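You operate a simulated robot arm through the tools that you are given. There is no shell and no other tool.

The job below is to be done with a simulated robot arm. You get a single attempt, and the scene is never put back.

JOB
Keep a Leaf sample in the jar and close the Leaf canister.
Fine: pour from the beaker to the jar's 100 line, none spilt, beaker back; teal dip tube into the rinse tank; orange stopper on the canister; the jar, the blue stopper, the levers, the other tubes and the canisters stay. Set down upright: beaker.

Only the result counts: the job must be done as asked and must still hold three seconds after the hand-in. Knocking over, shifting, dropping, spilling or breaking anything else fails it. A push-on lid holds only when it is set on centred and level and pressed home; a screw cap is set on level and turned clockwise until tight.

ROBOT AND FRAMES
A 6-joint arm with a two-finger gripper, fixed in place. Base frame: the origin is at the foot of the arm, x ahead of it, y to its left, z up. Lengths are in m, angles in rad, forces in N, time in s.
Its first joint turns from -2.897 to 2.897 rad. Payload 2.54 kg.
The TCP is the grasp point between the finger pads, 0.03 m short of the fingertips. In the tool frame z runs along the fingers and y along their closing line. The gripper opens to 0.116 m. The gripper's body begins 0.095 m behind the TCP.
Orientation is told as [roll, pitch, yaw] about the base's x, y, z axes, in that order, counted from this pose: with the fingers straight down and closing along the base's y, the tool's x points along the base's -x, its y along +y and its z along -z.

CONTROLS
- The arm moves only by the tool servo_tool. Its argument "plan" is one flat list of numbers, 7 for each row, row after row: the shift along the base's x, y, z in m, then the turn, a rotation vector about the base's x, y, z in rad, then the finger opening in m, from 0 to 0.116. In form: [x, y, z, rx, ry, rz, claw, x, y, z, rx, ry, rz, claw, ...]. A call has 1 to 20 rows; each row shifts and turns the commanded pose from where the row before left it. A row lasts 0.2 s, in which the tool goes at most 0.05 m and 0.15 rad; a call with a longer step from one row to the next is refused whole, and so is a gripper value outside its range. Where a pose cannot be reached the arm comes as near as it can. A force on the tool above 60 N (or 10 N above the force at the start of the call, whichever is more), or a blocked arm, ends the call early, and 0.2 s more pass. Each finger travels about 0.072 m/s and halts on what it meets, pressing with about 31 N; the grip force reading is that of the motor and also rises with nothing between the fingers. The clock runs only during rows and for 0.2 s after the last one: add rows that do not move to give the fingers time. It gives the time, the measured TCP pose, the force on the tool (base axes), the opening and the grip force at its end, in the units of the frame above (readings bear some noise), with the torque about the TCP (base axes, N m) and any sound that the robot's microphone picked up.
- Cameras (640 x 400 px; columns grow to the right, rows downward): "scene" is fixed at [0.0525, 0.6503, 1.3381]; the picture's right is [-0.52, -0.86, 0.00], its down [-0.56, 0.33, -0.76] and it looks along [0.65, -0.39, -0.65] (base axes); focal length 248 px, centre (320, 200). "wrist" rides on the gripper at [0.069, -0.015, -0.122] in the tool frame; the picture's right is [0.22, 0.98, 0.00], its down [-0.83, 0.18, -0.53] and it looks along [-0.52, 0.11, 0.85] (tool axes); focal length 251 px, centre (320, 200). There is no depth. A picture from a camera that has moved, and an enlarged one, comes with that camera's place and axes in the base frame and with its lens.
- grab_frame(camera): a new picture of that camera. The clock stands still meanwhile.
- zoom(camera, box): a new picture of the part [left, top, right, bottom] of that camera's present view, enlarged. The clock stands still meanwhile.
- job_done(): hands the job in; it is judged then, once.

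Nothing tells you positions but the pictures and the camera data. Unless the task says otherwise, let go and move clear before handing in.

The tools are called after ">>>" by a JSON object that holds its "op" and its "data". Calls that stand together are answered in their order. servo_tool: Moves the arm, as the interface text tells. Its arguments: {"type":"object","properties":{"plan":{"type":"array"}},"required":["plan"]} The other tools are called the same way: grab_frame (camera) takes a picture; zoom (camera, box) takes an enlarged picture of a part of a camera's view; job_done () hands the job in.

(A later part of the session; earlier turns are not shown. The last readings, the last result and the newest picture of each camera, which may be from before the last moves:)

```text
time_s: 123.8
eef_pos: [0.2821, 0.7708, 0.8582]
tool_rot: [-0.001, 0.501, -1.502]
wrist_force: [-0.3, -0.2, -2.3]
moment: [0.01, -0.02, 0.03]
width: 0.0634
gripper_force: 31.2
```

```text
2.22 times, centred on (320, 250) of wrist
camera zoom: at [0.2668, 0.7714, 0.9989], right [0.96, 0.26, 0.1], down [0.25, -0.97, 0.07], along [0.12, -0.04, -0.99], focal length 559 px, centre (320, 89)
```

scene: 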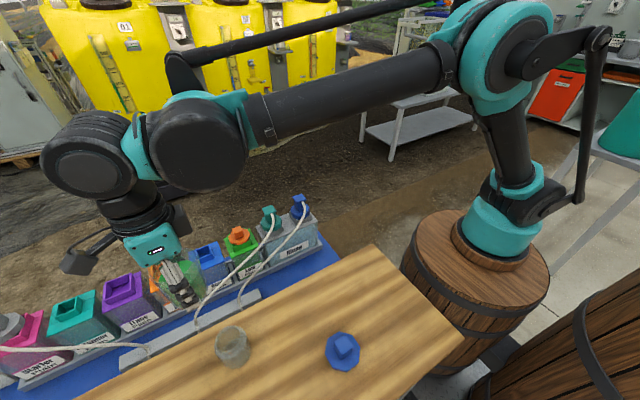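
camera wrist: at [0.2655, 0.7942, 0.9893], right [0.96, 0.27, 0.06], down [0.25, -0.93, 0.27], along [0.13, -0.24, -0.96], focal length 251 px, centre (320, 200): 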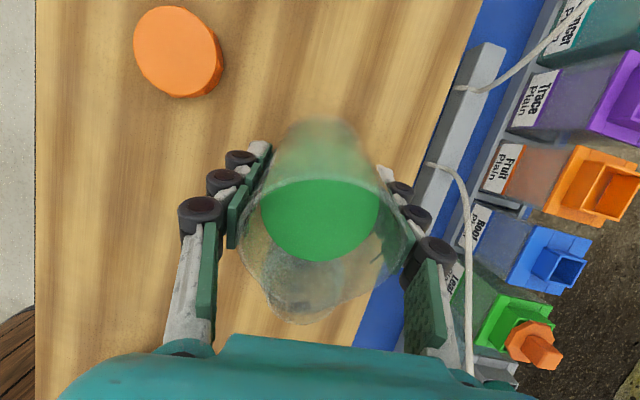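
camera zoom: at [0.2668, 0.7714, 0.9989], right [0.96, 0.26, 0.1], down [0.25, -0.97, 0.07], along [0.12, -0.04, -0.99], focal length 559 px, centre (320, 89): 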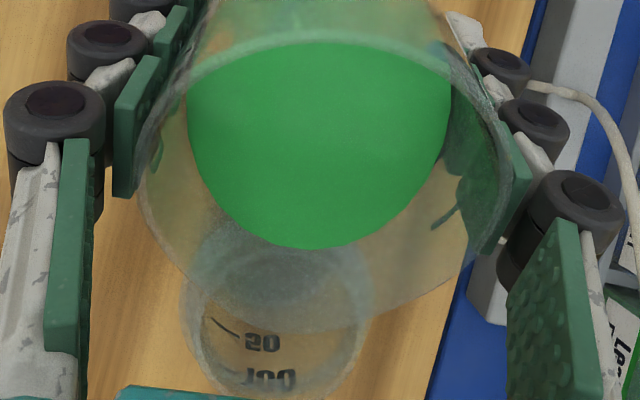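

>>> {"op": "servo_tool", "data": {"plan": [0, 0.0005, 0.0015, 0.025, 0.0018, 0, 0.05, 0, 0.0004, 0.0015, 0.025, 0.0018, 0, 0.05, 0, 0, 0, 0, 0, 0, 0.05, 0, 0, 0, 0, 0, 0, 0.05]}}

>>> {"op": "zoom", "data": {"camera": "wrist", "box": [224, 160, 416, 340]}}

>>> {"op": "zoom", "data": {"camera": "scene", "box": [150, 290, 290, 390]}}

```text
time_s: 124.8
eef_pos: [0.2806, 0.7722, 0.8623]
tool_rot: [0.001, 0.551, -1.502]
wrist_force: [0.0, 0.9, -1.7]
moment: [-0.02, -0.03, 0.01]
width: 0.0635
gripper_force: 30.9
```

```text
2.22 times, centred on (320, 250) of wrist
camera zoom: at [0.2667, 0.765, 1.0019], right [0.96, 0.25, 0.11], down [0.25, -0.97, 0.02], along [0.11, 0.01, -0.99], focal length 559 px, centre (320, 89)
```

zoom: 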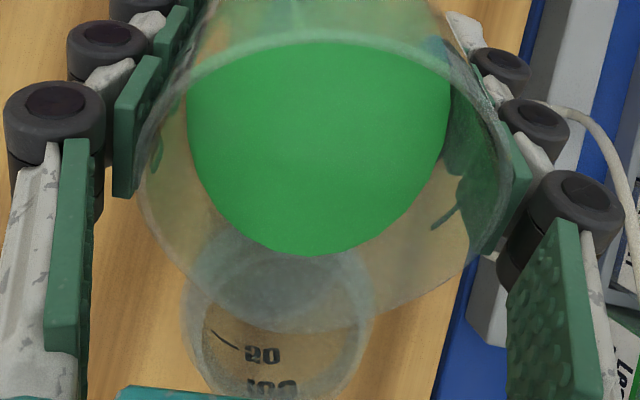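

```text
4.00 times, centred on (220, 340) of scene
camera zoom: at [0.0525, 0.6503, 1.3381], right [-0.52, -0.86, 0.0], down [-0.56, 0.33, -0.76], along [0.65, -0.39, -0.65], focal length 993 px, centre (720, -360)
```

zoom: 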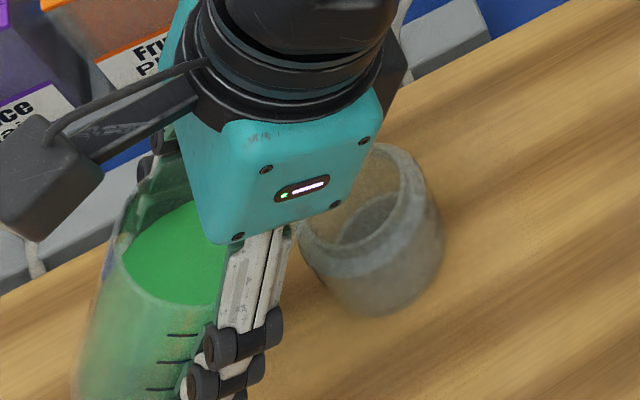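

>>> {"op": "servo_tool", "data": {"plan": [0, 0.0004, 0.0015, 0.025, 0.0018, 0, 0.05, 0, 0.0004, 0.0015, 0.025, 0.0018, 0, 0.05, 0, 0, 0, 0, 0, 0, 0.05, 0, 0, 0, 0, 0, 0, 0.05]}}

>>> {"op": "zoom", "data": {"camera": "wrist", "box": [224, 160, 416, 340]}}

>>> {"op": "zoom", "data": {"camera": "scene", "box": [180, 300, 270, 375]}}

```text
time_s: 125.8
eef_pos: [0.2813, 0.7722, 0.8642]
tool_rot: [-0.001, 0.6, -1.501]
wrist_force: [-0.6, 1.1, -1.7]
moment: [0.01, -0.03, 0.01]
width: 0.0636
gripper_force: 31.1
```

```text
2.22 times, centred on (320, 250) of wrist
camera zoom: at [0.2676, 0.7586, 1.0043], right [0.96, 0.24, 0.12], down [0.25, -0.97, -0.03], along [0.11, 0.06, -0.99], focal length 559 px, centre (320, 89)
```

zoom: 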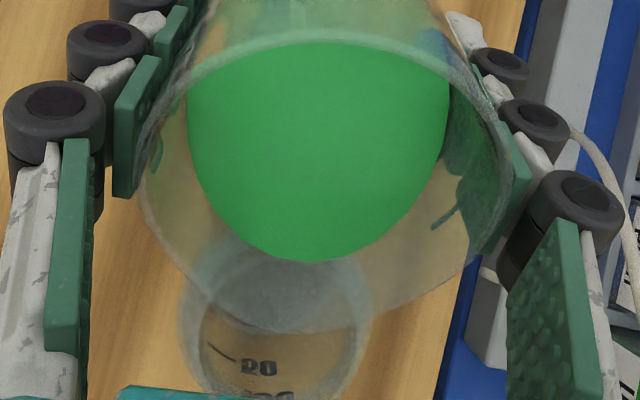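

```text
5.33 times, centred on (225, 338) of scene
camera zoom: at [0.0525, 0.6503, 1.3381], right [-0.52, -0.86, 0.0], down [-0.56, 0.33, -0.76], along [0.65, -0.39, -0.65], focal length 1324 px, centre (827, -533)
```

zoom: 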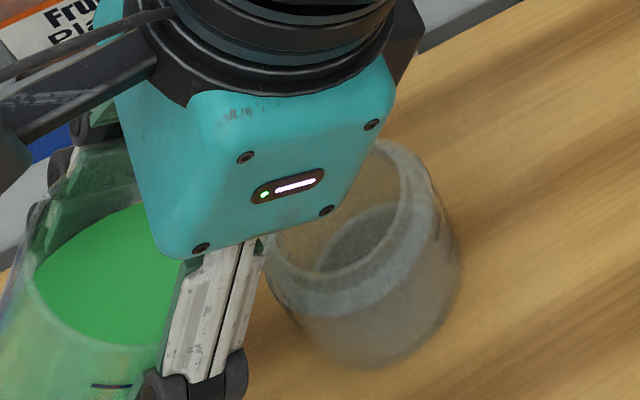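

>>> {"op": "servo_tool", "data": {"plan": [0, 0.0003, 0.0015, 0.025, 0.0018, 0, 0.05, 0, 0.0003, 0.0015, 0.025, 0.0018, 0, 0.05, 0, 0, 0, 0, 0, 0, 0.05, 0, 0, 0, 0, 0, 0, 0.05]}}

>>> {"op": "zoom", "data": {"camera": "wrist", "box": [224, 160, 416, 340]}}

>>> {"op": "zoom", "data": {"camera": "scene", "box": [180, 300, 270, 375]}}

```text
time_s: 126.8
eef_pos: [0.2822, 0.7727, 0.8669]
tool_rot: [0.0, 0.651, -1.5]
wrist_force: [0.3, -0.5, -2.7]
moment: [0.0, 0.02, 0.02]
width: 0.0635
gripper_force: 31.2
```

```text
2.22 times, centred on (320, 250) of wrist
camera zoom: at [0.2684, 0.7522, 1.0066], right [0.96, 0.24, 0.13], down [0.25, -0.97, -0.08], along [0.11, 0.11, -0.99], focal length 559 px, centre (320, 89)
```

zoom: 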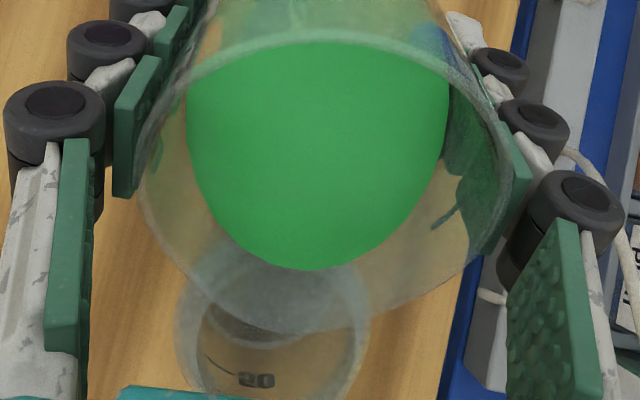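

```text
5.33 times, centred on (225, 338) of scene
camera zoom: at [0.0525, 0.6503, 1.3381], right [-0.52, -0.86, 0.0], down [-0.56, 0.33, -0.76], along [0.65, -0.39, -0.65], focal length 1324 px, centre (827, -533)
```

zoom: 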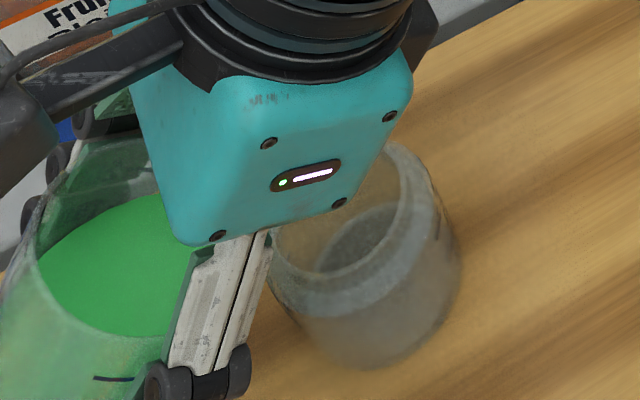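

>>> {"op": "servo_tool", "data": {"plan": [0, 0.0002, 0.0015, 0.025, 0.0018, 0, 0.05, 0, 0.0002, 0.0015, 0.025, 0.0018, 0, 0.05, 0, 0, 0, 0, 0, 0, 0.05, 0, 0, 0, 0, 0, 0, 0.05]}}

>>> {"op": "zoom", "data": {"camera": "wrist", "box": [224, 160, 416, 340]}}

>>> {"op": "zoom", "data": {"camera": "scene", "box": [180, 300, 270, 375]}}

```text
time_s: 127.8
eef_pos: [0.2828, 0.7736, 0.8698]
tool_rot: [-0.001, 0.702, -1.502]
wrist_force: [0.2, -0.7, -2.4]
moment: [-0.03, -0.01, 0.0]
width: 0.0631
gripper_force: 30.6
```

```text
2.22 times, centred on (320, 250) of wrist
camera zoom: at [0.2687, 0.7463, 1.0079], right [0.96, 0.23, 0.14], down [0.25, -0.96, -0.12], along [0.1, 0.15, -0.98], focal length 559 px, centre (320, 89)
```

zoom: 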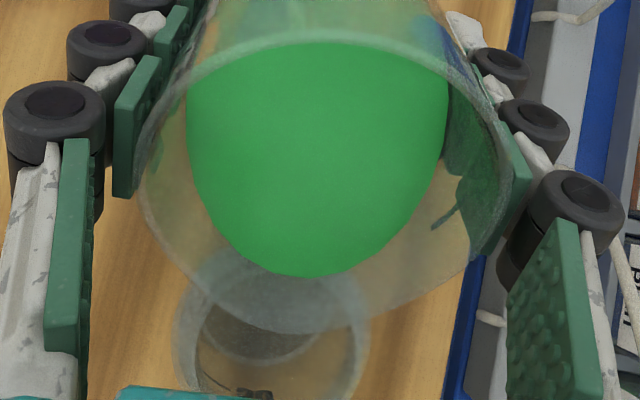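

```text
5.33 times, centred on (225, 338) of scene
camera zoom: at [0.0525, 0.6503, 1.3381], right [-0.52, -0.86, 0.0], down [-0.56, 0.33, -0.76], along [0.65, -0.39, -0.65], focal length 1324 px, centre (827, -533)
```

zoom: 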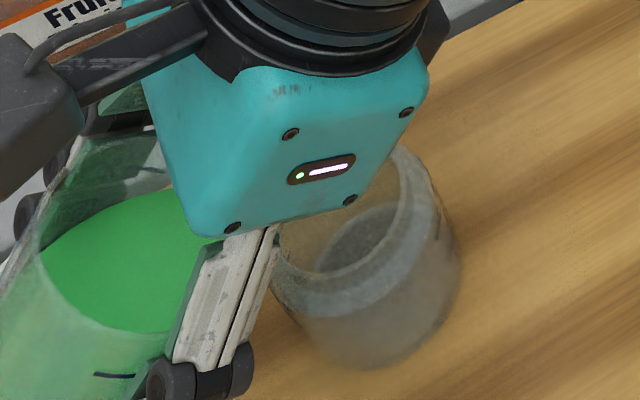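

>>> {"op": "servo_tool", "data": {"plan": [0, 0.0002, 0.0015, 0.025, 0.0018, 0, 0.05, 0, 0.0001, 0.0016, 0.025, 0.0018, 0, 0.05, 0, 0, 0, 0, 0, 0, 0.05, 0, 0, 0, 0, 0, 0, 0.05]}}

>>> {"op": "zoom", "data": {"camera": "wrist", "box": [224, 160, 416, 340]}}

>>> {"op": "zoom", "data": {"camera": "scene", "box": [180, 300, 270, 375]}}

```text
time_s: 128.8
eef_pos: [0.2823, 0.7735, 0.8728]
tool_rot: [0.0, 0.751, -1.5]
wrist_force: [-0.3, 0.5, -1.9]
moment: [0.02, 0.0, 0.0]
width: 0.0632
gripper_force: 31.6
```

```text
2.22 times, centred on (320, 250) of wrist
camera zoom: at [0.2688, 0.7396, 1.01], right [0.96, 0.22, 0.15], down [0.25, -0.95, -0.17], along [0.1, 0.2, -0.97], focal length 559 px, centre (320, 89)
```

zoom: 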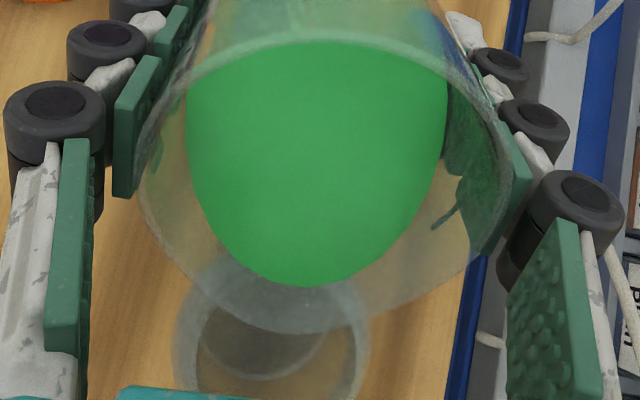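

```text
5.33 times, centred on (225, 338) of scene
camera zoom: at [0.0525, 0.6503, 1.3381], right [-0.52, -0.86, 0.0], down [-0.56, 0.33, -0.76], along [0.65, -0.39, -0.65], focal length 1324 px, centre (827, -533)
```

zoom: 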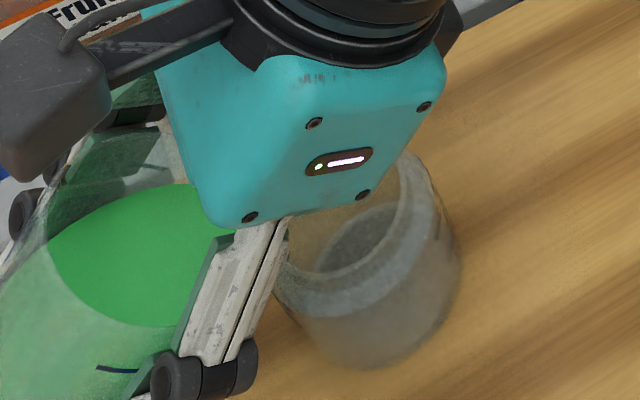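

>>> {"op": "servo_tool", "data": {"plan": [0, 0.0001, 0.0016, 0.025, 0.0018, 0, 0.05, 0, 0, 0.0016, 0.025, 0.0018, 0, 0.05, 0, 0, 0, 0, 0, 0, 0.05, 0, 0, 0, 0, 0, 0, 0.05]}}

>>> {"op": "zoom", "data": {"camera": "wrist", "box": [224, 160, 416, 340]}}

>>> {"op": "zoom", "data": {"camera": "scene", "box": [180, 300, 270, 375]}}

```text
time_s: 129.8
eef_pos: [0.2812, 0.7738, 0.877]
tool_rot: [-0.001, 0.8, -1.501]
wrist_force: [0.0, 0.4, -2.0]
moment: [0.01, -0.01, 0.03]
width: 0.0636
gripper_force: 30.7
```

```text
2.22 times, centred on (320, 250) of wrist
camera zoom: at [0.2692, 0.7332, 1.0115], right [0.96, 0.22, 0.15], down [0.25, -0.94, -0.22], along [0.1, 0.25, -0.96], focal length 559 px, centre (320, 89)
```

zoom: 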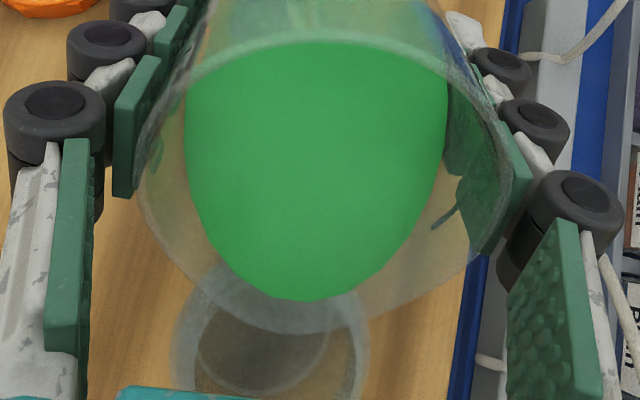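

```text
5.33 times, centred on (225, 338) of scene
camera zoom: at [0.0525, 0.6503, 1.3381], right [-0.52, -0.86, 0.0], down [-0.56, 0.33, -0.76], along [0.65, -0.39, -0.65], focal length 1324 px, centre (827, -533)
```

zoom: 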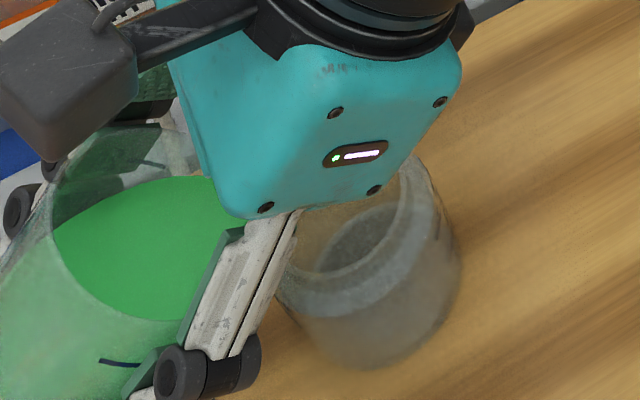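

The liquid front is nearing the spout lip. From here I'll use smaller steps.

>>> {"op": "servo_tool", "data": {"plan": [0, 0, 0.0012, 0.02, 0.0014, 0, 0.05, 0, 0, 0.0012, 0.02, 0.0014, 0, 0.05, 0, 0, 0, 0, 0, 0, 0.05, 0, 0, 0, 0, 0, 0, 0.05]}}

>>> {"op": "zoom", "data": {"camera": "wrist", "box": [224, 160, 416, 340]}}

>>> {"op": "zoom", "data": {"camera": "scene", "box": [180, 300, 270, 375]}}

```text
time_s: 130.8
eef_pos: [0.2816, 0.7744, 0.8788]
tool_rot: [-0.001, 0.841, -1.502]
wrist_force: [-0.4, -0.1, -1.6]
moment: [-0.03, 0.02, -0.01]
width: 0.0635
gripper_force: 30.5
```

```text
2.22 times, centred on (320, 250) of wrist
camera zoom: at [0.2706, 0.7281, 1.0128], right [0.96, 0.21, 0.16], down [0.25, -0.93, -0.26], along [0.1, 0.29, -0.95], focal length 559 px, centre (320, 89)
```

zoom: 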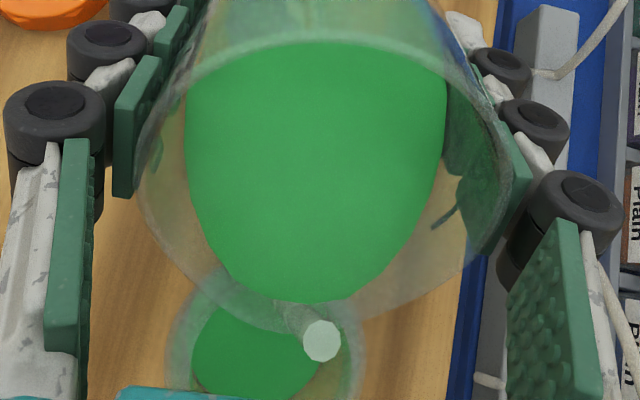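

```text
5.33 times, centred on (225, 338) of scene
camera zoom: at [0.0525, 0.6503, 1.3381], right [-0.52, -0.86, 0.0], down [-0.56, 0.33, -0.76], along [0.65, -0.39, -0.65], focal length 1324 px, centre (827, -533)
```

zoom: 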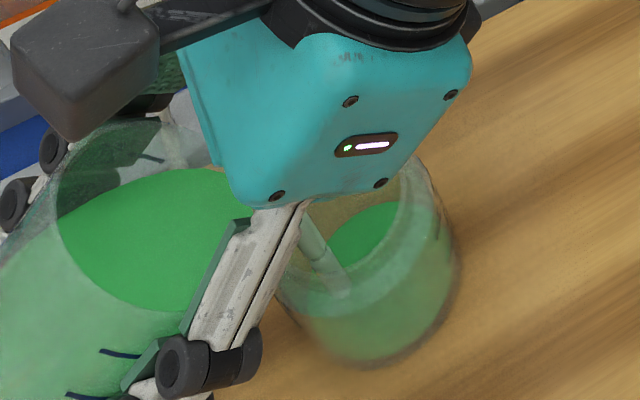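

The stream has started and is landing inside the jar. The clock is paused, so I'll look closely at the level before deciding.

>>> {"op": "zoom", "data": {"camera": "scene", "box": [215, 310, 263, 370]}}

>>> {"op": "zoom", "data": {"camera": "wrist", "box": [270, 280, 350, 340]}}

```text
6.67 times, centred on (239, 340) of scene
camera zoom: at [0.0525, 0.6503, 1.3381], right [-0.52, -0.86, 0.0], down [-0.56, 0.33, -0.76], along [0.65, -0.39, -0.65], focal length 1655 px, centre (860, -733)
```

zoom: 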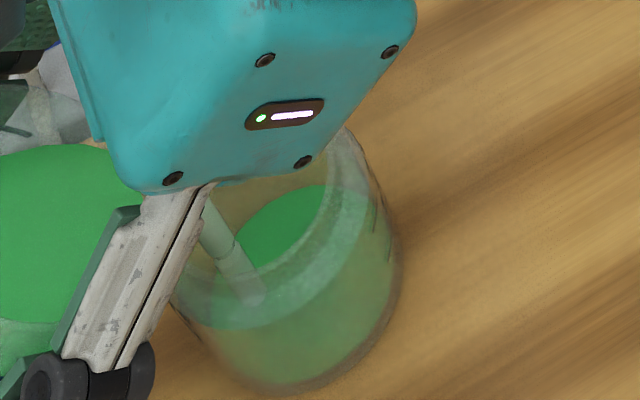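

```text
6.67 times, centred on (310, 310) of wrist
camera zoom: at [0.2706, 0.7281, 1.0128], right [0.96, 0.21, 0.16], down [0.25, -0.93, -0.26], along [0.1, 0.29, -0.95], focal length 1676 px, centre (387, -533)
```

zoom: 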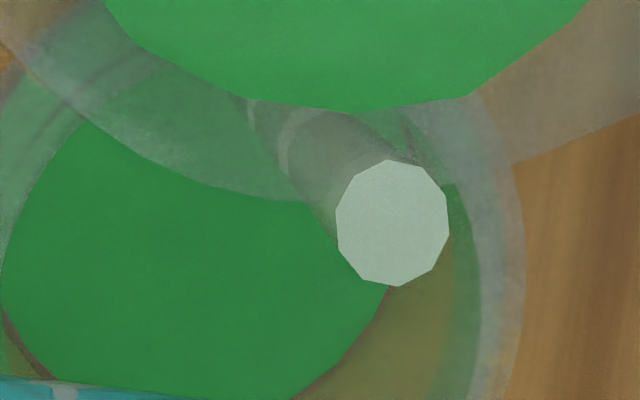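

>>> {"op": "zoom", "data": {"camera": "scene", "box": [228, 325, 256, 360]}}

>>> {"op": "zoom", "data": {"camera": "scene", "box": [175, 310, 235, 370]}}

```text
11.43 times, centred on (242, 342) of scene
camera zoom: at [0.0525, 0.6503, 1.3381], right [-0.52, -0.86, 0.0], down [-0.56, 0.33, -0.76], along [0.65, -0.39, -0.65], focal length 2837 px, centre (1211, -1429)
```

zoom: 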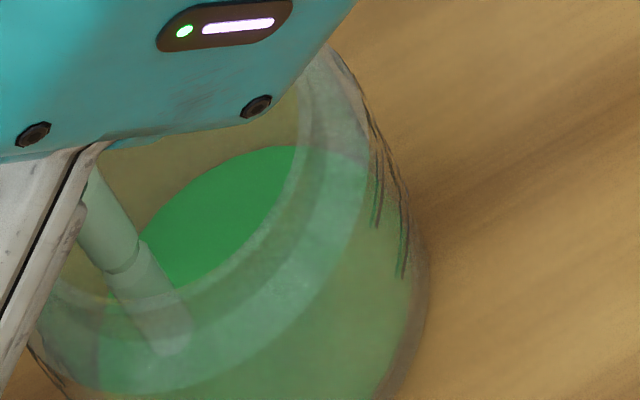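

```text
6.67 times, centred on (205, 340) of scene
camera zoom: at [0.0525, 0.6503, 1.3381], right [-0.52, -0.86, 0.0], down [-0.56, 0.33, -0.76], along [0.65, -0.39, -0.65], focal length 1655 px, centre (1087, -733)
```

zoom: 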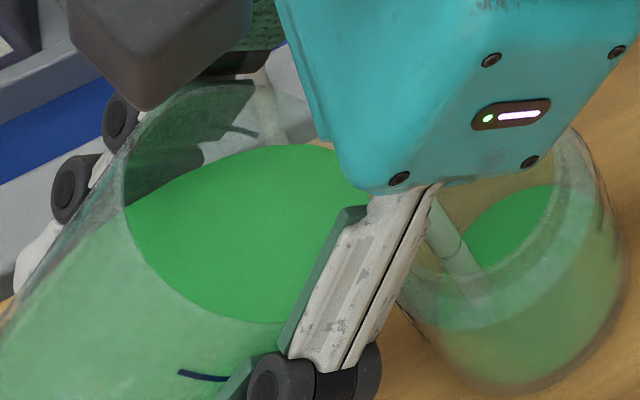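

I estimate the jar has only a fraction in it so far (surface near z≈0.796, the 50 line near 0.811). The stream sits a bit toward +x of centre, so I'll nudge it in and take one short step to gauge the flow rate.

>>> {"op": "servo_tool", "data": {"plan": [-0.004, 0, 0, 0, 0, 0, 0.05]}}

>>> {"op": "zoom", "data": {"camera": "scene", "box": [228, 325, 256, 360]}}

>>> {"op": "zoom", "data": {"camera": "wrist", "box": [224, 220, 416, 340]}}

```text
time_s: 131.2
eef_pos: [0.2785, 0.7752, 0.8793]
tool_rot: [0.0, 0.842, -1.499]
wrist_force: [0.0, -0.1, -2.3]
moment: [0.02, 0.0, 0.0]
width: 0.0635
gripper_force: 31.2
```

```text
11.43 times, centred on (242, 342) of scene
camera zoom: at [0.0525, 0.6503, 1.3381], right [-0.52, -0.86, 0.0], down [-0.56, 0.33, -0.76], along [0.65, -0.39, -0.65], focal length 2837 px, centre (1211, -1429)
```

zoom: 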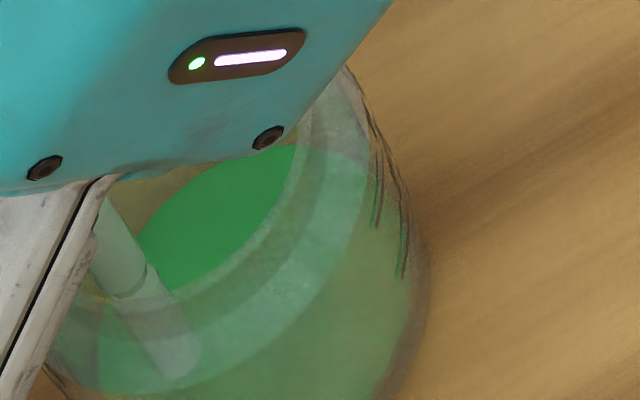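

```text
3.33 times, centred on (320, 280) of wrist
camera zoom: at [0.2663, 0.728, 1.012], right [0.96, 0.21, 0.16], down [0.25, -0.93, -0.26], along [0.09, 0.29, -0.95], focal length 838 px, centre (320, -67)
```

zoom: 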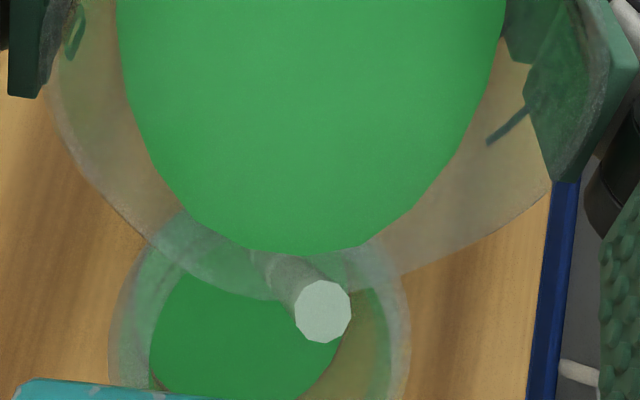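

>>> {"op": "servo_tool", "data": {"plan": [0, 0, 0, 0, 0, 0, 0.05, 0, 0, 0, 0, 0, 0, 0.05]}}

>>> {"op": "zoom", "data": {"camera": "scene", "box": [228, 325, 256, 360]}}

>>> {"op": "zoom", "data": {"camera": "wrist", "box": [224, 220, 416, 340]}}

```text
time_s: 131.8
eef_pos: [0.2776, 0.7734, 0.8789]
tool_rot: [-0.002, 0.842, -1.5]
wrist_force: [-0.6, -0.1, -0.8]
moment: [-0.03, 0.0, -0.01]
width: 0.0634
gripper_force: 31.1
```

```text
11.43 times, centred on (242, 342) of scene
camera zoom: at [0.0525, 0.6503, 1.3381], right [-0.52, -0.86, 0.0], down [-0.56, 0.33, -0.76], along [0.65, -0.39, -0.65], focal length 2837 px, centre (1211, -1429)
```

zoom: 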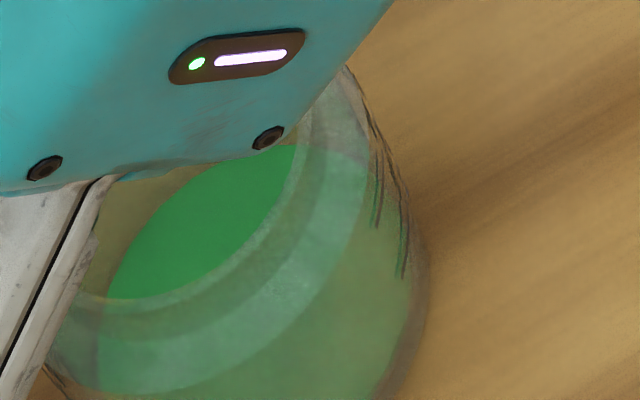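

```text
3.33 times, centred on (320, 280) of wrist
camera zoom: at [0.2663, 0.728, 1.012], right [0.96, 0.21, 0.16], down [0.25, -0.93, -0.26], along [0.09, 0.29, -0.95], focal length 838 px, centre (320, -67)
```

zoom: 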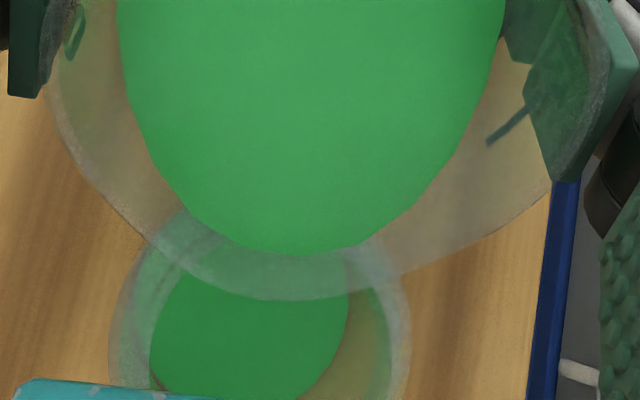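

The flow stopped by itself once the level reached the lip, so pouring is quasi-static and easy to meter. The jar holds about 35 ml. I'll tilt a bit more and wait again.

>>> {"op": "servo_tool", "data": {"plan": [-0.001, 0, 0.001, 0.015, 0.0011, 0, 0.05, 0, 0, 0.001, 0.015, 0.0011, 0, 0.05, 0, 0, 0, 0, 0, 0, 0.05, 0, 0, 0, 0, 0, 0, 0.05, 0, 0, 0, 0, 0, 0, 0.05, 0, 0, 0, 0, 0, 0, 0.05]}}

>>> {"op": "zoom", "data": {"camera": "scene", "box": [228, 325, 256, 360]}}

>>> {"op": "zoom", "data": {"camera": "wrist", "box": [224, 220, 416, 340]}}

```text
time_s: 133.2
eef_pos: [0.2769, 0.7745, 0.881]
tool_rot: [0.0, 0.871, -1.501]
wrist_force: [-0.3, -0.9, -2.2]
moment: [-0.02, 0.01, -0.02]
width: 0.0633
gripper_force: 31.3
```

```text
11.43 times, centred on (242, 342) of scene
camera zoom: at [0.0525, 0.6503, 1.3381], right [-0.52, -0.86, 0.0], down [-0.56, 0.33, -0.76], along [0.65, -0.39, -0.65], focal length 2837 px, centre (1211, -1429)
```

zoom: 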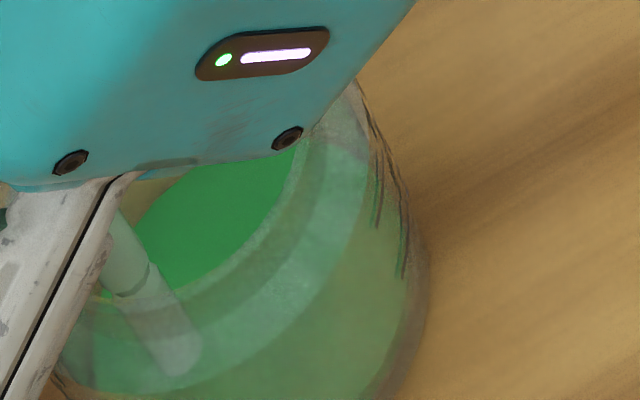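

```text
3.33 times, centred on (320, 280) of wrist
camera zoom: at [0.2656, 0.7237, 1.0125], right [0.96, 0.21, 0.16], down [0.25, -0.93, -0.29], along [0.09, 0.32, -0.94], focal length 838 px, centre (320, -67)
```

zoom: 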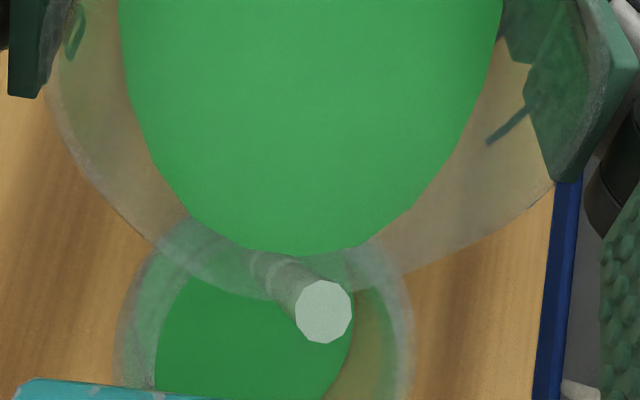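

>>> {"op": "servo_tool", "data": {"plan": [0, 0, 0, 0, 0, 0, 0.05, 0, 0, 0, 0, 0, 0, 0.05, 0, 0, 0, 0, 0, 0, 0.05, 0, 0, 0, 0, 0, 0, 0.05]}}

>>> {"op": "zoom", "data": {"camera": "scene", "box": [228, 325, 256, 360]}}

>>> {"op": "zoom", "data": {"camera": "wrist", "box": [224, 220, 416, 340]}}

```text
time_s: 134.2
eef_pos: [0.2786, 0.7751, 0.882]
tool_rot: [0.0, 0.872, -1.5]
wrist_force: [-0.5, -0.9, -2.0]
moment: [0.01, -0.01, -0.02]
width: 0.0637
gripper_force: 30.6
```

```text
11.43 times, centred on (242, 342) of scene
camera zoom: at [0.0525, 0.6503, 1.3381], right [-0.52, -0.86, 0.0], down [-0.56, 0.33, -0.76], along [0.65, -0.39, -0.65], focal length 2837 px, centre (1211, -1429)
```

zoom: 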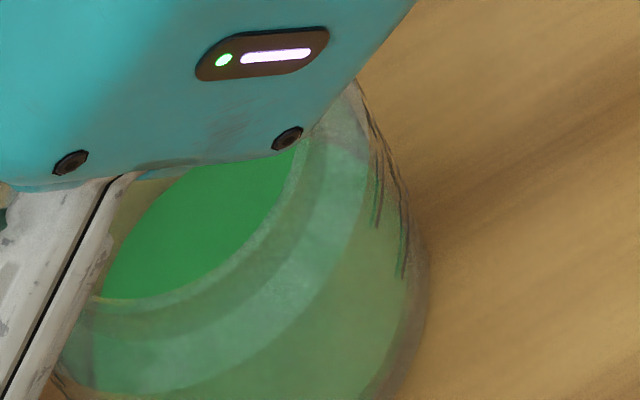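

```text
3.33 times, centred on (320, 280) of wrist
camera zoom: at [0.2655, 0.7237, 1.0125], right [0.96, 0.21, 0.16], down [0.25, -0.93, -0.29], along [0.09, 0.32, -0.94], focal length 838 px, centre (320, -67)
```

zoom: 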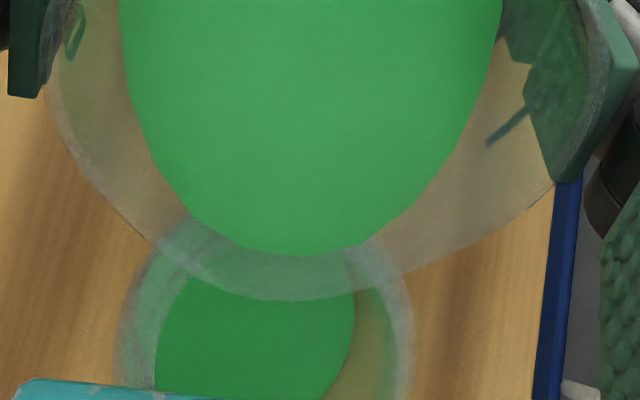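

The flow stopped again. Beaker geometry suggests roughly 50 ml delivered, and I'd need about 1.05 rad for 100. I'll continue with controlled steps, keeping the lip in place.

>>> {"op": "servo_tool", "data": {"plan": [0, -0.0001, 0.001, 0.015, 0.0011, 0, 0.05, 0, 0, 0.001, 0.015, 0.0011, 0, 0.05, 0, -0.0001, 0.001, 0.015, 0.0011, 0, 0.05, 0, -0.0001, 0.001, 0.015, 0.0011, 0, 0.05, 0, 0, 0, 0, 0, 0, 0.05, 0, 0, 0, 0, 0, 0, 0.05, 0, 0, 0, 0, 0, 0, 0.05]}}

>>> {"op": "zoom", "data": {"camera": "wrist", "box": [224, 220, 416, 340]}}

>>> {"op": "zoom", "data": {"camera": "scene", "box": [215, 315, 263, 375]}}

```text
time_s: 135.8
eef_pos: [0.2757, 0.7732, 0.8852]
tool_rot: [0.002, 0.932, -1.5]
wrist_force: [-0.3, -0.7, -1.1]
moment: [-0.02, 0.02, 0.02]
width: 0.0635
gripper_force: 30.7
```

```text
3.33 times, centred on (320, 280) of wrist
camera zoom: at [0.2666, 0.7157, 1.0139], right [0.97, 0.2, 0.17], down [0.25, -0.91, -0.34], along [0.09, 0.37, -0.92], focal length 838 px, centre (320, -67)
```

zoom: 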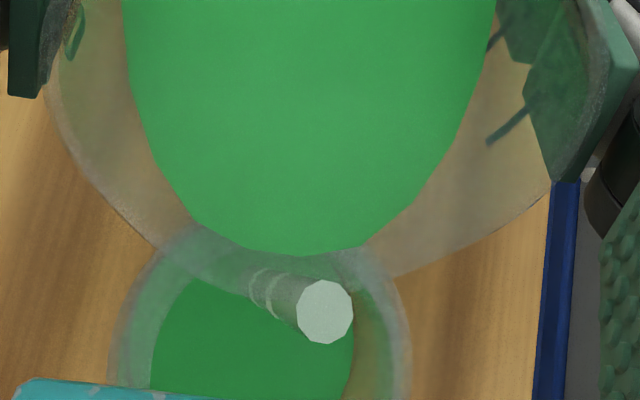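

```text
6.67 times, centred on (239, 345) of scene
camera zoom: at [0.0525, 0.6503, 1.3381], right [-0.52, -0.86, 0.0], down [-0.56, 0.33, -0.76], along [0.65, -0.39, -0.65], focal length 1655 px, centre (860, -767)
```

zoom: 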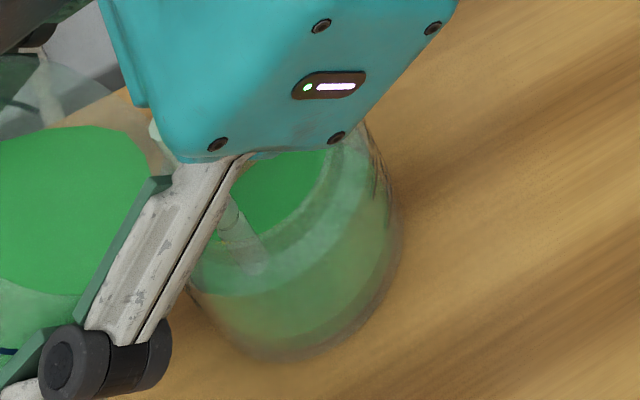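

>>> {"op": "servo_tool", "data": {"plan": [0, 0, 0, 0, 0, 0, 0.05, 0, 0, 0, 0, 0, 0, 0.05, 0, 0, 0, 0, 0, 0, 0.05, 0, 0, 0, 0, 0, 0, 0.05, 0, 0, 0, 0, 0, 0, 0.05]}}

>>> {"op": "zoom", "data": {"camera": "wrist", "box": [224, 220, 416, 340]}}

>>> {"op": "zoom", "data": {"camera": "scene", "box": [228, 325, 256, 360]}}

```text
time_s: 137.0
eef_pos: [0.2777, 0.7731, 0.8865]
tool_rot: [-0.001, 0.93, -1.502]
wrist_force: [0.1, -0.6, -1.4]
moment: [-0.01, 0.01, 0.0]
width: 0.0636
gripper_force: 31.8
```

```text
3.33 times, centred on (320, 280) of wrist
camera zoom: at [0.2666, 0.7157, 1.0139], right [0.97, 0.2, 0.17], down [0.25, -0.91, -0.34], along [0.09, 0.37, -0.92], focal length 838 px, centre (320, -67)
```

zoom: 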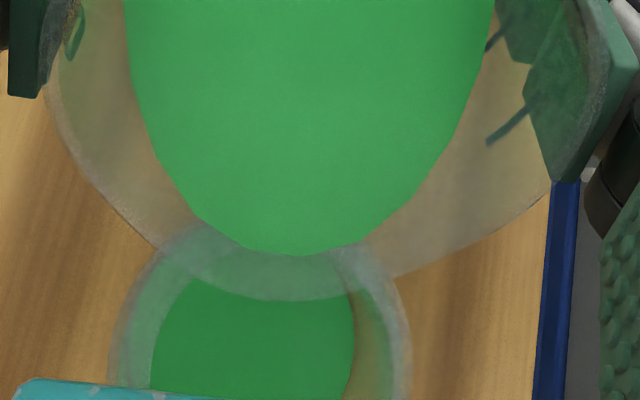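

```text
11.43 times, centred on (242, 342) of scene
camera zoom: at [0.0525, 0.6503, 1.3381], right [-0.52, -0.86, 0.0], down [-0.56, 0.33, -0.76], along [0.65, -0.39, -0.65], focal length 2837 px, centre (1211, -1429)
```

zoom: 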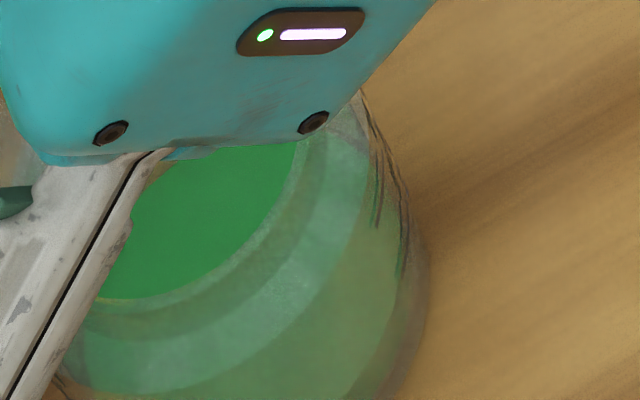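

The stream has stopped. To read the level against the marks, I'll tilt back to 0.5 rad about the lip, which opens a clear view into the jar.

>>> {"op": "servo_tool", "data": {"plan": [0, -0.0003, -0.0029, -0.0477, -0.0034, 0, 0.05, 0, -0.0003, -0.0029, -0.0477, -0.0034, 0, 0.05, 0, -0.0003, -0.0029, -0.0477, -0.0034, 0, 0.05, 0, -0.0003, -0.0029, -0.0477, -0.0034, 0, 0.05, 0, -0.0003, -0.0029, -0.0477, -0.0034, 0, 0.05, 0, -0.0003, -0.0029, -0.0477, -0.0034, 0, 0.05, 0, -0.0003, -0.0029, -0.0477, -0.0034, 0, 0.05, 0, -0.0003, -0.003, -0.0477, -0.0034, 0, 0.05, 0, -0.0003, -0.003, -0.0477, -0.0034, 0, 0.05, 0, 0, 0, 0, 0, 0, 0.05, 0, 0, 0, 0, 0, 0, 0.05]}}

>>> {"op": "zoom", "data": {"camera": "wrist", "box": [240, 230, 368, 345]}}

>>> {"op": "zoom", "data": {"camera": "scene", "box": [205, 315, 261, 375]}}

```text
time_s: 139.4
eef_pos: [0.2774, 0.7713, 0.8586]
tool_rot: [0.001, 0.502, -1.501]
wrist_force: [-0.4, 0.7, -2.5]
moment: [-0.05, -0.01, -0.04]
width: 0.0633
gripper_force: 31.1
```

```text
3.48 times, centred on (304, 288) of wrist
camera zoom: at [0.2618, 0.7713, 0.9994], right [0.96, 0.26, 0.1], down [0.25, -0.97, 0.07], along [0.12, -0.04, -0.99], focal length 875 px, centre (376, -104)
```

zoom: 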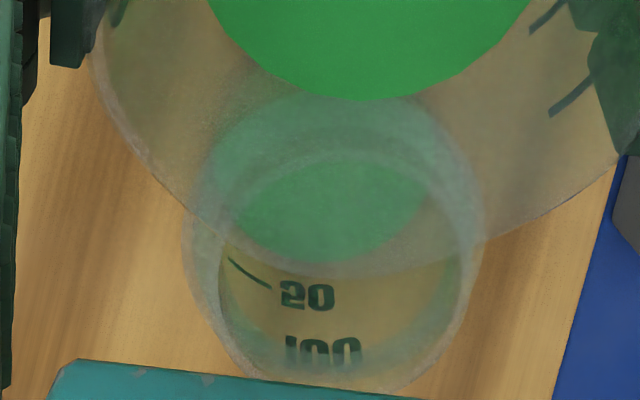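

```text
6.67 times, centred on (233, 345) of scene
camera zoom: at [0.0525, 0.6503, 1.3381], right [-0.52, -0.86, 0.0], down [-0.56, 0.33, -0.76], along [0.65, -0.39, -0.65], focal length 1655 px, centre (900, -767)
```

zoom: 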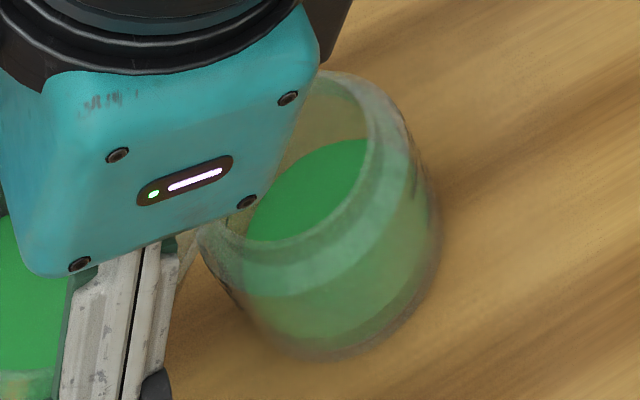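

The jar is still well below the 50 line, at about 25–30 ml, so I overestimated earlier. I'll go back to the pouring angle, continue to about 1.10 rad, and then read the level again.

>>> {"op": "servo_tool", "data": {"plan": [0, 0.0009, 0.003, 0.0499, 0.0035, 0, 0.05, 0, 0.0008, 0.003, 0.0499, 0.0035, 0, 0.05, 0, 0.0006, 0.003, 0.0499, 0.0035, 0, 0.05, 0, 0.0004, 0.0031, 0.0499, 0.0035, 0, 0.05, 0, 0.0003, 0.0031, 0.0499, 0.0035, 0, 0.05, 0, 0.0001, 0.0031, 0.0499, 0.0035, 0, 0.05, 0, 0, 0.0031, 0.0499, 0.0035, 0, 0.05, 0, -0.0002, 0.0025, 0.04, 0.0028, 0, 0.05, 0, -0.0001, 0.0019, 0.03, 0.0021, 0, 0.05, 0, -0.0001, 0.0009, 0.015, 0.001, 0, 0.05, 0, -0.0001, 0.0009, 0.015, 0.001, 0, 0.05, 0, 0, 0, 0, 0, 0, 0.05]}}

>>> {"op": "zoom", "data": {"camera": "wrist", "box": [224, 220, 416, 340]}}

>>> {"op": "zoom", "data": {"camera": "scene", "box": [190, 310, 262, 375]}}

```text
time_s: 142.0
eef_pos: [0.2761, 0.7727, 0.8875]
tool_rot: [-0.001, 0.952, -1.501]
wrist_force: [0.3, 0.0, -2.2]
moment: [-0.01, -0.04, -0.01]
width: 0.0634
gripper_force: 31.1
```

```text
3.33 times, centred on (320, 280) of wrist
camera zoom: at [0.2655, 0.7125, 1.0139], right [0.97, 0.19, 0.17], down [0.24, -0.9, -0.36], along [0.09, 0.39, -0.92], focal length 838 px, centre (320, -67)
```

zoom: 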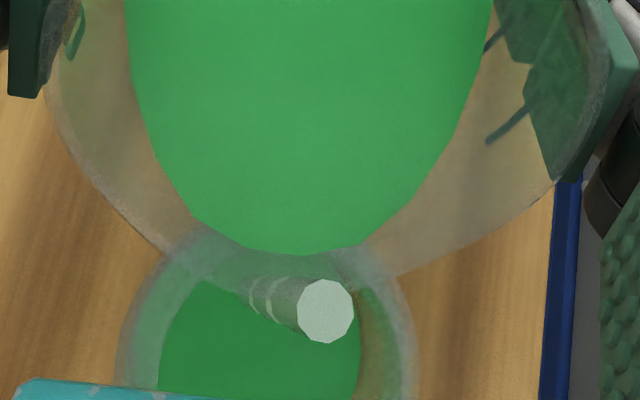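

```text
6.15 times, centred on (226, 342) of scene
camera zoom: at [0.0525, 0.6503, 1.3381], right [-0.52, -0.86, 0.0], down [-0.56, 0.33, -0.76], along [0.65, -0.39, -0.65], focal length 1528 px, centre (898, -677)
```

zoom: 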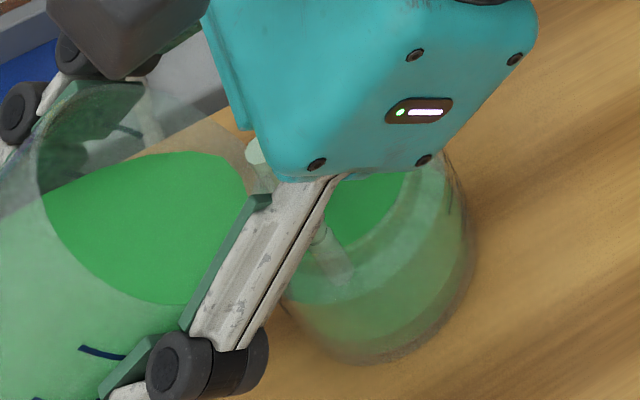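

The stream falls straight down inside the mouth, a bit toward the +y side. I'll shift it 5 mm toward the centre while continuing the slow tilt to 1.10 rad.

>>> {"op": "servo_tool", "data": {"plan": [0, -0.0012, 0.0009, 0.015, 0.001, 0, 0.05, 0, -0.0012, 0.0009, 0.015, 0.001, 0, 0.05, 0, -0.0012, 0.0009, 0.015, 0.001, 0, 0.05, 0, -0.0012, 0.0009, 0.015, 0.001, 0, 0.05, 0, -0.0012, 0.0009, 0.015, 0.001, 0, 0.05, 0, -0.0002, 0.0009, 0.015, 0.001, 0, 0.05, 0, -0.0002, 0.0009, 0.015, 0.001, 0, 0.05, 0, -0.0002, 0.0009, 0.015, 0.001, 0, 0.05, 0, -0.0002, 0.0009, 0.015, 0.001, 0, 0.05, 0, -0.0002, 0.0009, 0.015, 0.001, 0, 0.05]}}

>>> {"op": "zoom", "data": {"camera": "wrist", "box": [224, 220, 416, 340]}}

>>> {"op": "zoom", "data": {"camera": "scene", "box": [190, 310, 262, 375]}}

```text
time_s: 144.2
eef_pos: [0.2787, 0.7677, 0.8958]
tool_rot: [-0.001, 1.102, -1.5]
wrist_force: [-0.3, -0.1, -1.2]
moment: [0.02, 0.06, 0.0]
width: 0.0633
gripper_force: 30.7
```

```text
3.33 times, centred on (320, 280) of wrist
camera zoom: at [0.268, 0.6878, 1.0128], right [0.97, 0.16, 0.19], down [0.24, -0.83, -0.5], along [0.08, 0.53, -0.85], focal length 838 px, centre (320, -67)
```

zoom: 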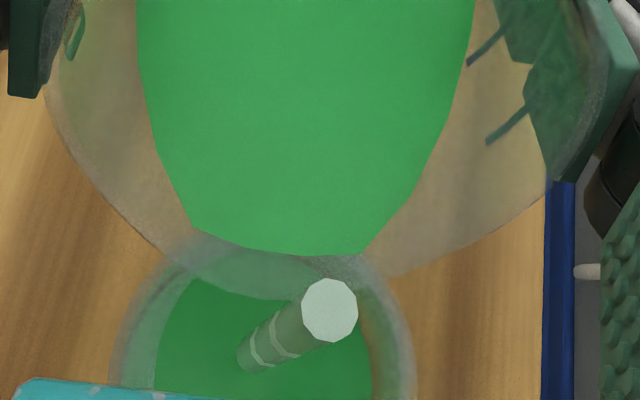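

```text
6.15 times, centred on (226, 342) of scene
camera zoom: at [0.0525, 0.6503, 1.3381], right [-0.52, -0.86, 0.0], down [-0.56, 0.33, -0.76], along [0.65, -0.39, -0.65], focal length 1528 px, centre (898, -677)
```

zoom: 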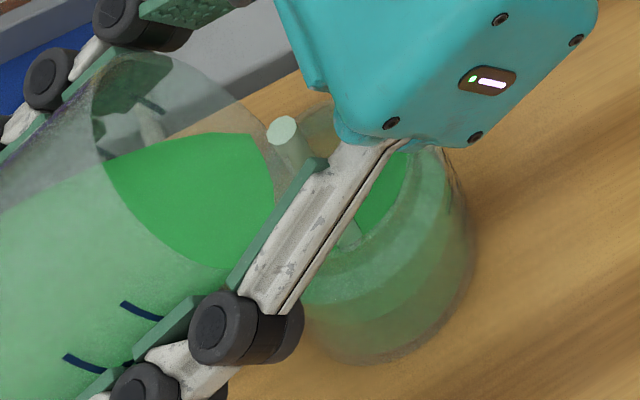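

>>> {"op": "servo_tool", "data": {"plan": [0, 0, 0, 0, 0, 0, 0.05, 0, 0, 0, 0, 0, 0, 0.05, 0, 0, 0, 0, 0, 0, 0.05, 0, 0, 0, 0, 0, 0, 0.05, 0, 0, 0, 0, 0, 0, 0.05, 0, 0, 0, 0, 0, 0, 0.05]}}

>>> {"op": "zoom", "data": {"camera": "wrist", "box": [224, 220, 416, 340]}}

>>> {"op": "zoom", "data": {"camera": "scene", "box": [190, 310, 262, 375]}}

```text
time_s: 145.6
eef_pos: [0.2774, 0.7669, 0.8969]
tool_rot: [0.0, 1.105, -1.5]
wrist_force: [1.1, 1.2, -1.2]
moment: [0.03, 0.0, -0.03]
width: 0.0637
gripper_force: 30.6
```

```text
3.33 times, centred on (320, 280) of wrist
camera zoom: at [0.268, 0.6877, 1.0127], right [0.97, 0.16, 0.19], down [0.24, -0.83, -0.5], along [0.08, 0.53, -0.85], focal length 838 px, centre (320, -67)
```

zoom: 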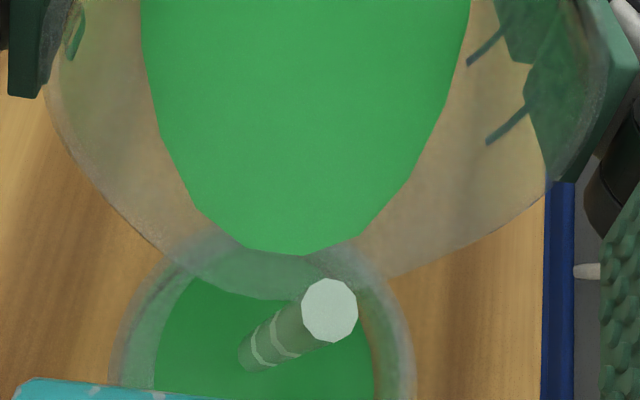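

```text
6.15 times, centred on (226, 342) of scene
camera zoom: at [0.0525, 0.6503, 1.3381], right [-0.52, -0.86, 0.0], down [-0.56, 0.33, -0.76], along [0.65, -0.39, -0.65], focal length 1528 px, centre (898, -677)
```

zoom: 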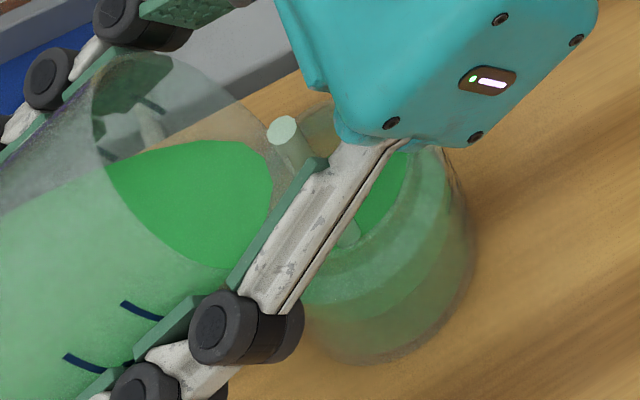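

>>> {"op": "servo_tool", "data": {"plan": [0, 0, 0, 0, 0, 0, 0.05, 0, 0, 0, 0, 0, 0, 0.05, 0, 0, 0, 0, 0, 0, 0.05, 0, 0, 0, 0, 0, 0, 0.05, 0, 0, 0, 0, 0, 0, 0.05, 0, 0, 0, 0, 0, 0, 0.05]}}

>>> {"op": "zoom", "data": {"camera": "wrist", "box": [224, 220, 416, 340]}}

```text
time_s: 147.0
eef_pos: [0.2791, 0.7672, 0.8942]
tool_rot: [-0.001, 1.104, -1.5]
wrist_force: [0.2, -0.7, -0.9]
moment: [0.01, -0.02, 0.01]
width: 0.0633
gripper_force: 31.0
```

```text
3.33 times, centred on (320, 280) of wrist
camera zoom: at [0.268, 0.6877, 1.0127], right [0.97, 0.16, 0.19], down [0.24, -0.83, -0.5], along [0.08, 0.53, -0.85], focal length 838 px, centre (320, -67)
```

zoom: 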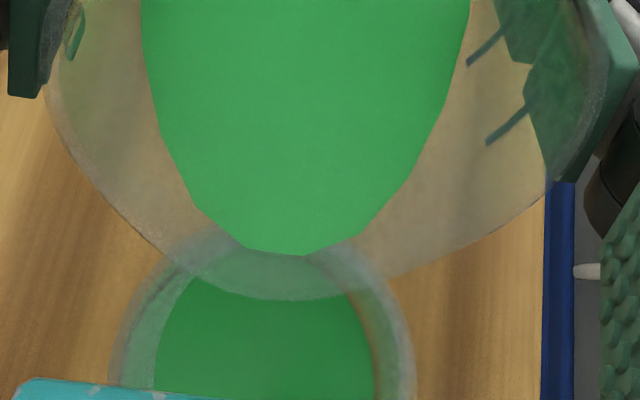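

The flow stopped. I'll tilt back again to read the jar.

>>> {"op": "servo_tool", "data": {"plan": [0, 0.0004, -0.0029, -0.0499, -0.0035, 0, 0.05, 0, 0.0004, -0.0029, -0.0499, -0.0035, 0, 0.05, 0, 0.0004, -0.003, -0.0499, -0.0035, 0, 0.05, 0, 0.0004, -0.003, -0.0499, -0.0035, 0, 0.05, 0, 0.0004, -0.0031, -0.0499, -0.0035, 0, 0.05, 0, 0.0004, -0.0031, -0.0499, -0.0035, 0, 0.05, 0, 0.0004, -0.0031, -0.0499, -0.0035, 0, 0.05, 0, 0.0004, -0.0031, -0.0499, -0.0035, 0, 0.05, 0, 0.0004, -0.0031, -0.0499, -0.0035, 0, 0.05, 0, 0.0003, -0.0031, -0.0499, -0.0035, 0, 0.05, 0, 0.0003, -0.003, -0.0499, -0.0035, 0, 0.05, 0, 0.0003, -0.003, -0.0499, -0.0035, 0, 0.05, 0, 0, 0, 0, 0, 0, 0.05, 0, 0, 0, 0, 0, 0, 0.05]}}

>>> {"op": "zoom", "data": {"camera": "wrist", "box": [240, 230, 368, 345]}}

>>> {"op": "zoom", "data": {"camera": "scene", "box": [205, 315, 261, 375]}}

>>> {"op": "grab_frame", "data": {"camera": "wrist"}}

```text
time_s: 150.0
eef_pos: [0.2773, 0.771, 0.8599]
tool_rot: [0.001, 0.502, -1.5]
wrist_force: [-0.1, -0.6, -1.1]
moment: [0.0, 0.02, 0.05]
width: 0.0635
gripper_force: 31.1
```

```text
3.48 times, centred on (304, 288) of wrist
camera zoom: at [0.2623, 0.7717, 1.0], right [0.96, 0.26, 0.1], down [0.25, -0.97, 0.07], along [0.12, -0.04, -0.99], focal length 875 px, centre (376, -104)
```

zoom: 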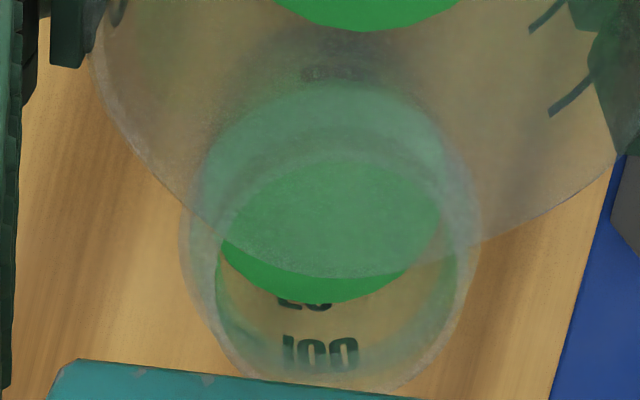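

```text
6.67 times, centred on (233, 345) of scene
camera zoom: at [0.0525, 0.6503, 1.3381], right [-0.52, -0.86, 0.0], down [-0.56, 0.33, -0.76], along [0.65, -0.39, -0.65], focal length 1655 px, centre (900, -767)
```

zoom: 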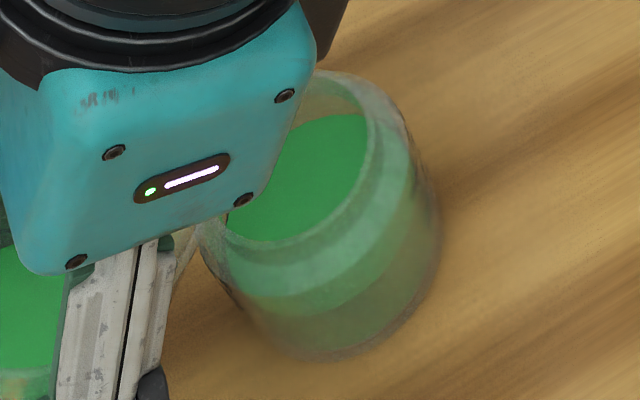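

```text
taken
camera wrist: at [0.2623, 0.7717, 1.0], right [0.96, 0.26, 0.1], down [0.25, -0.97, 0.07], along [0.12, -0.04, -0.99], focal length 251 px, centre (320, 200)
```

wrist: 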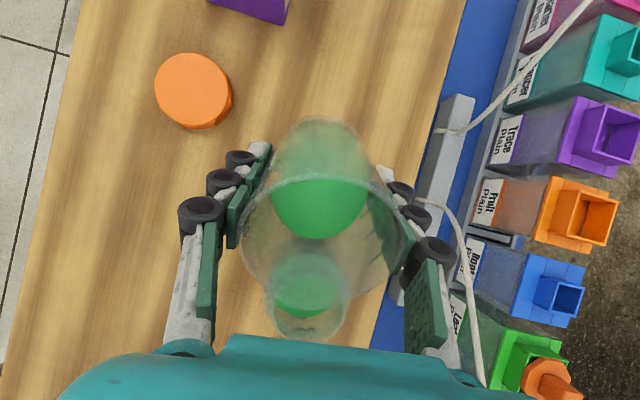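

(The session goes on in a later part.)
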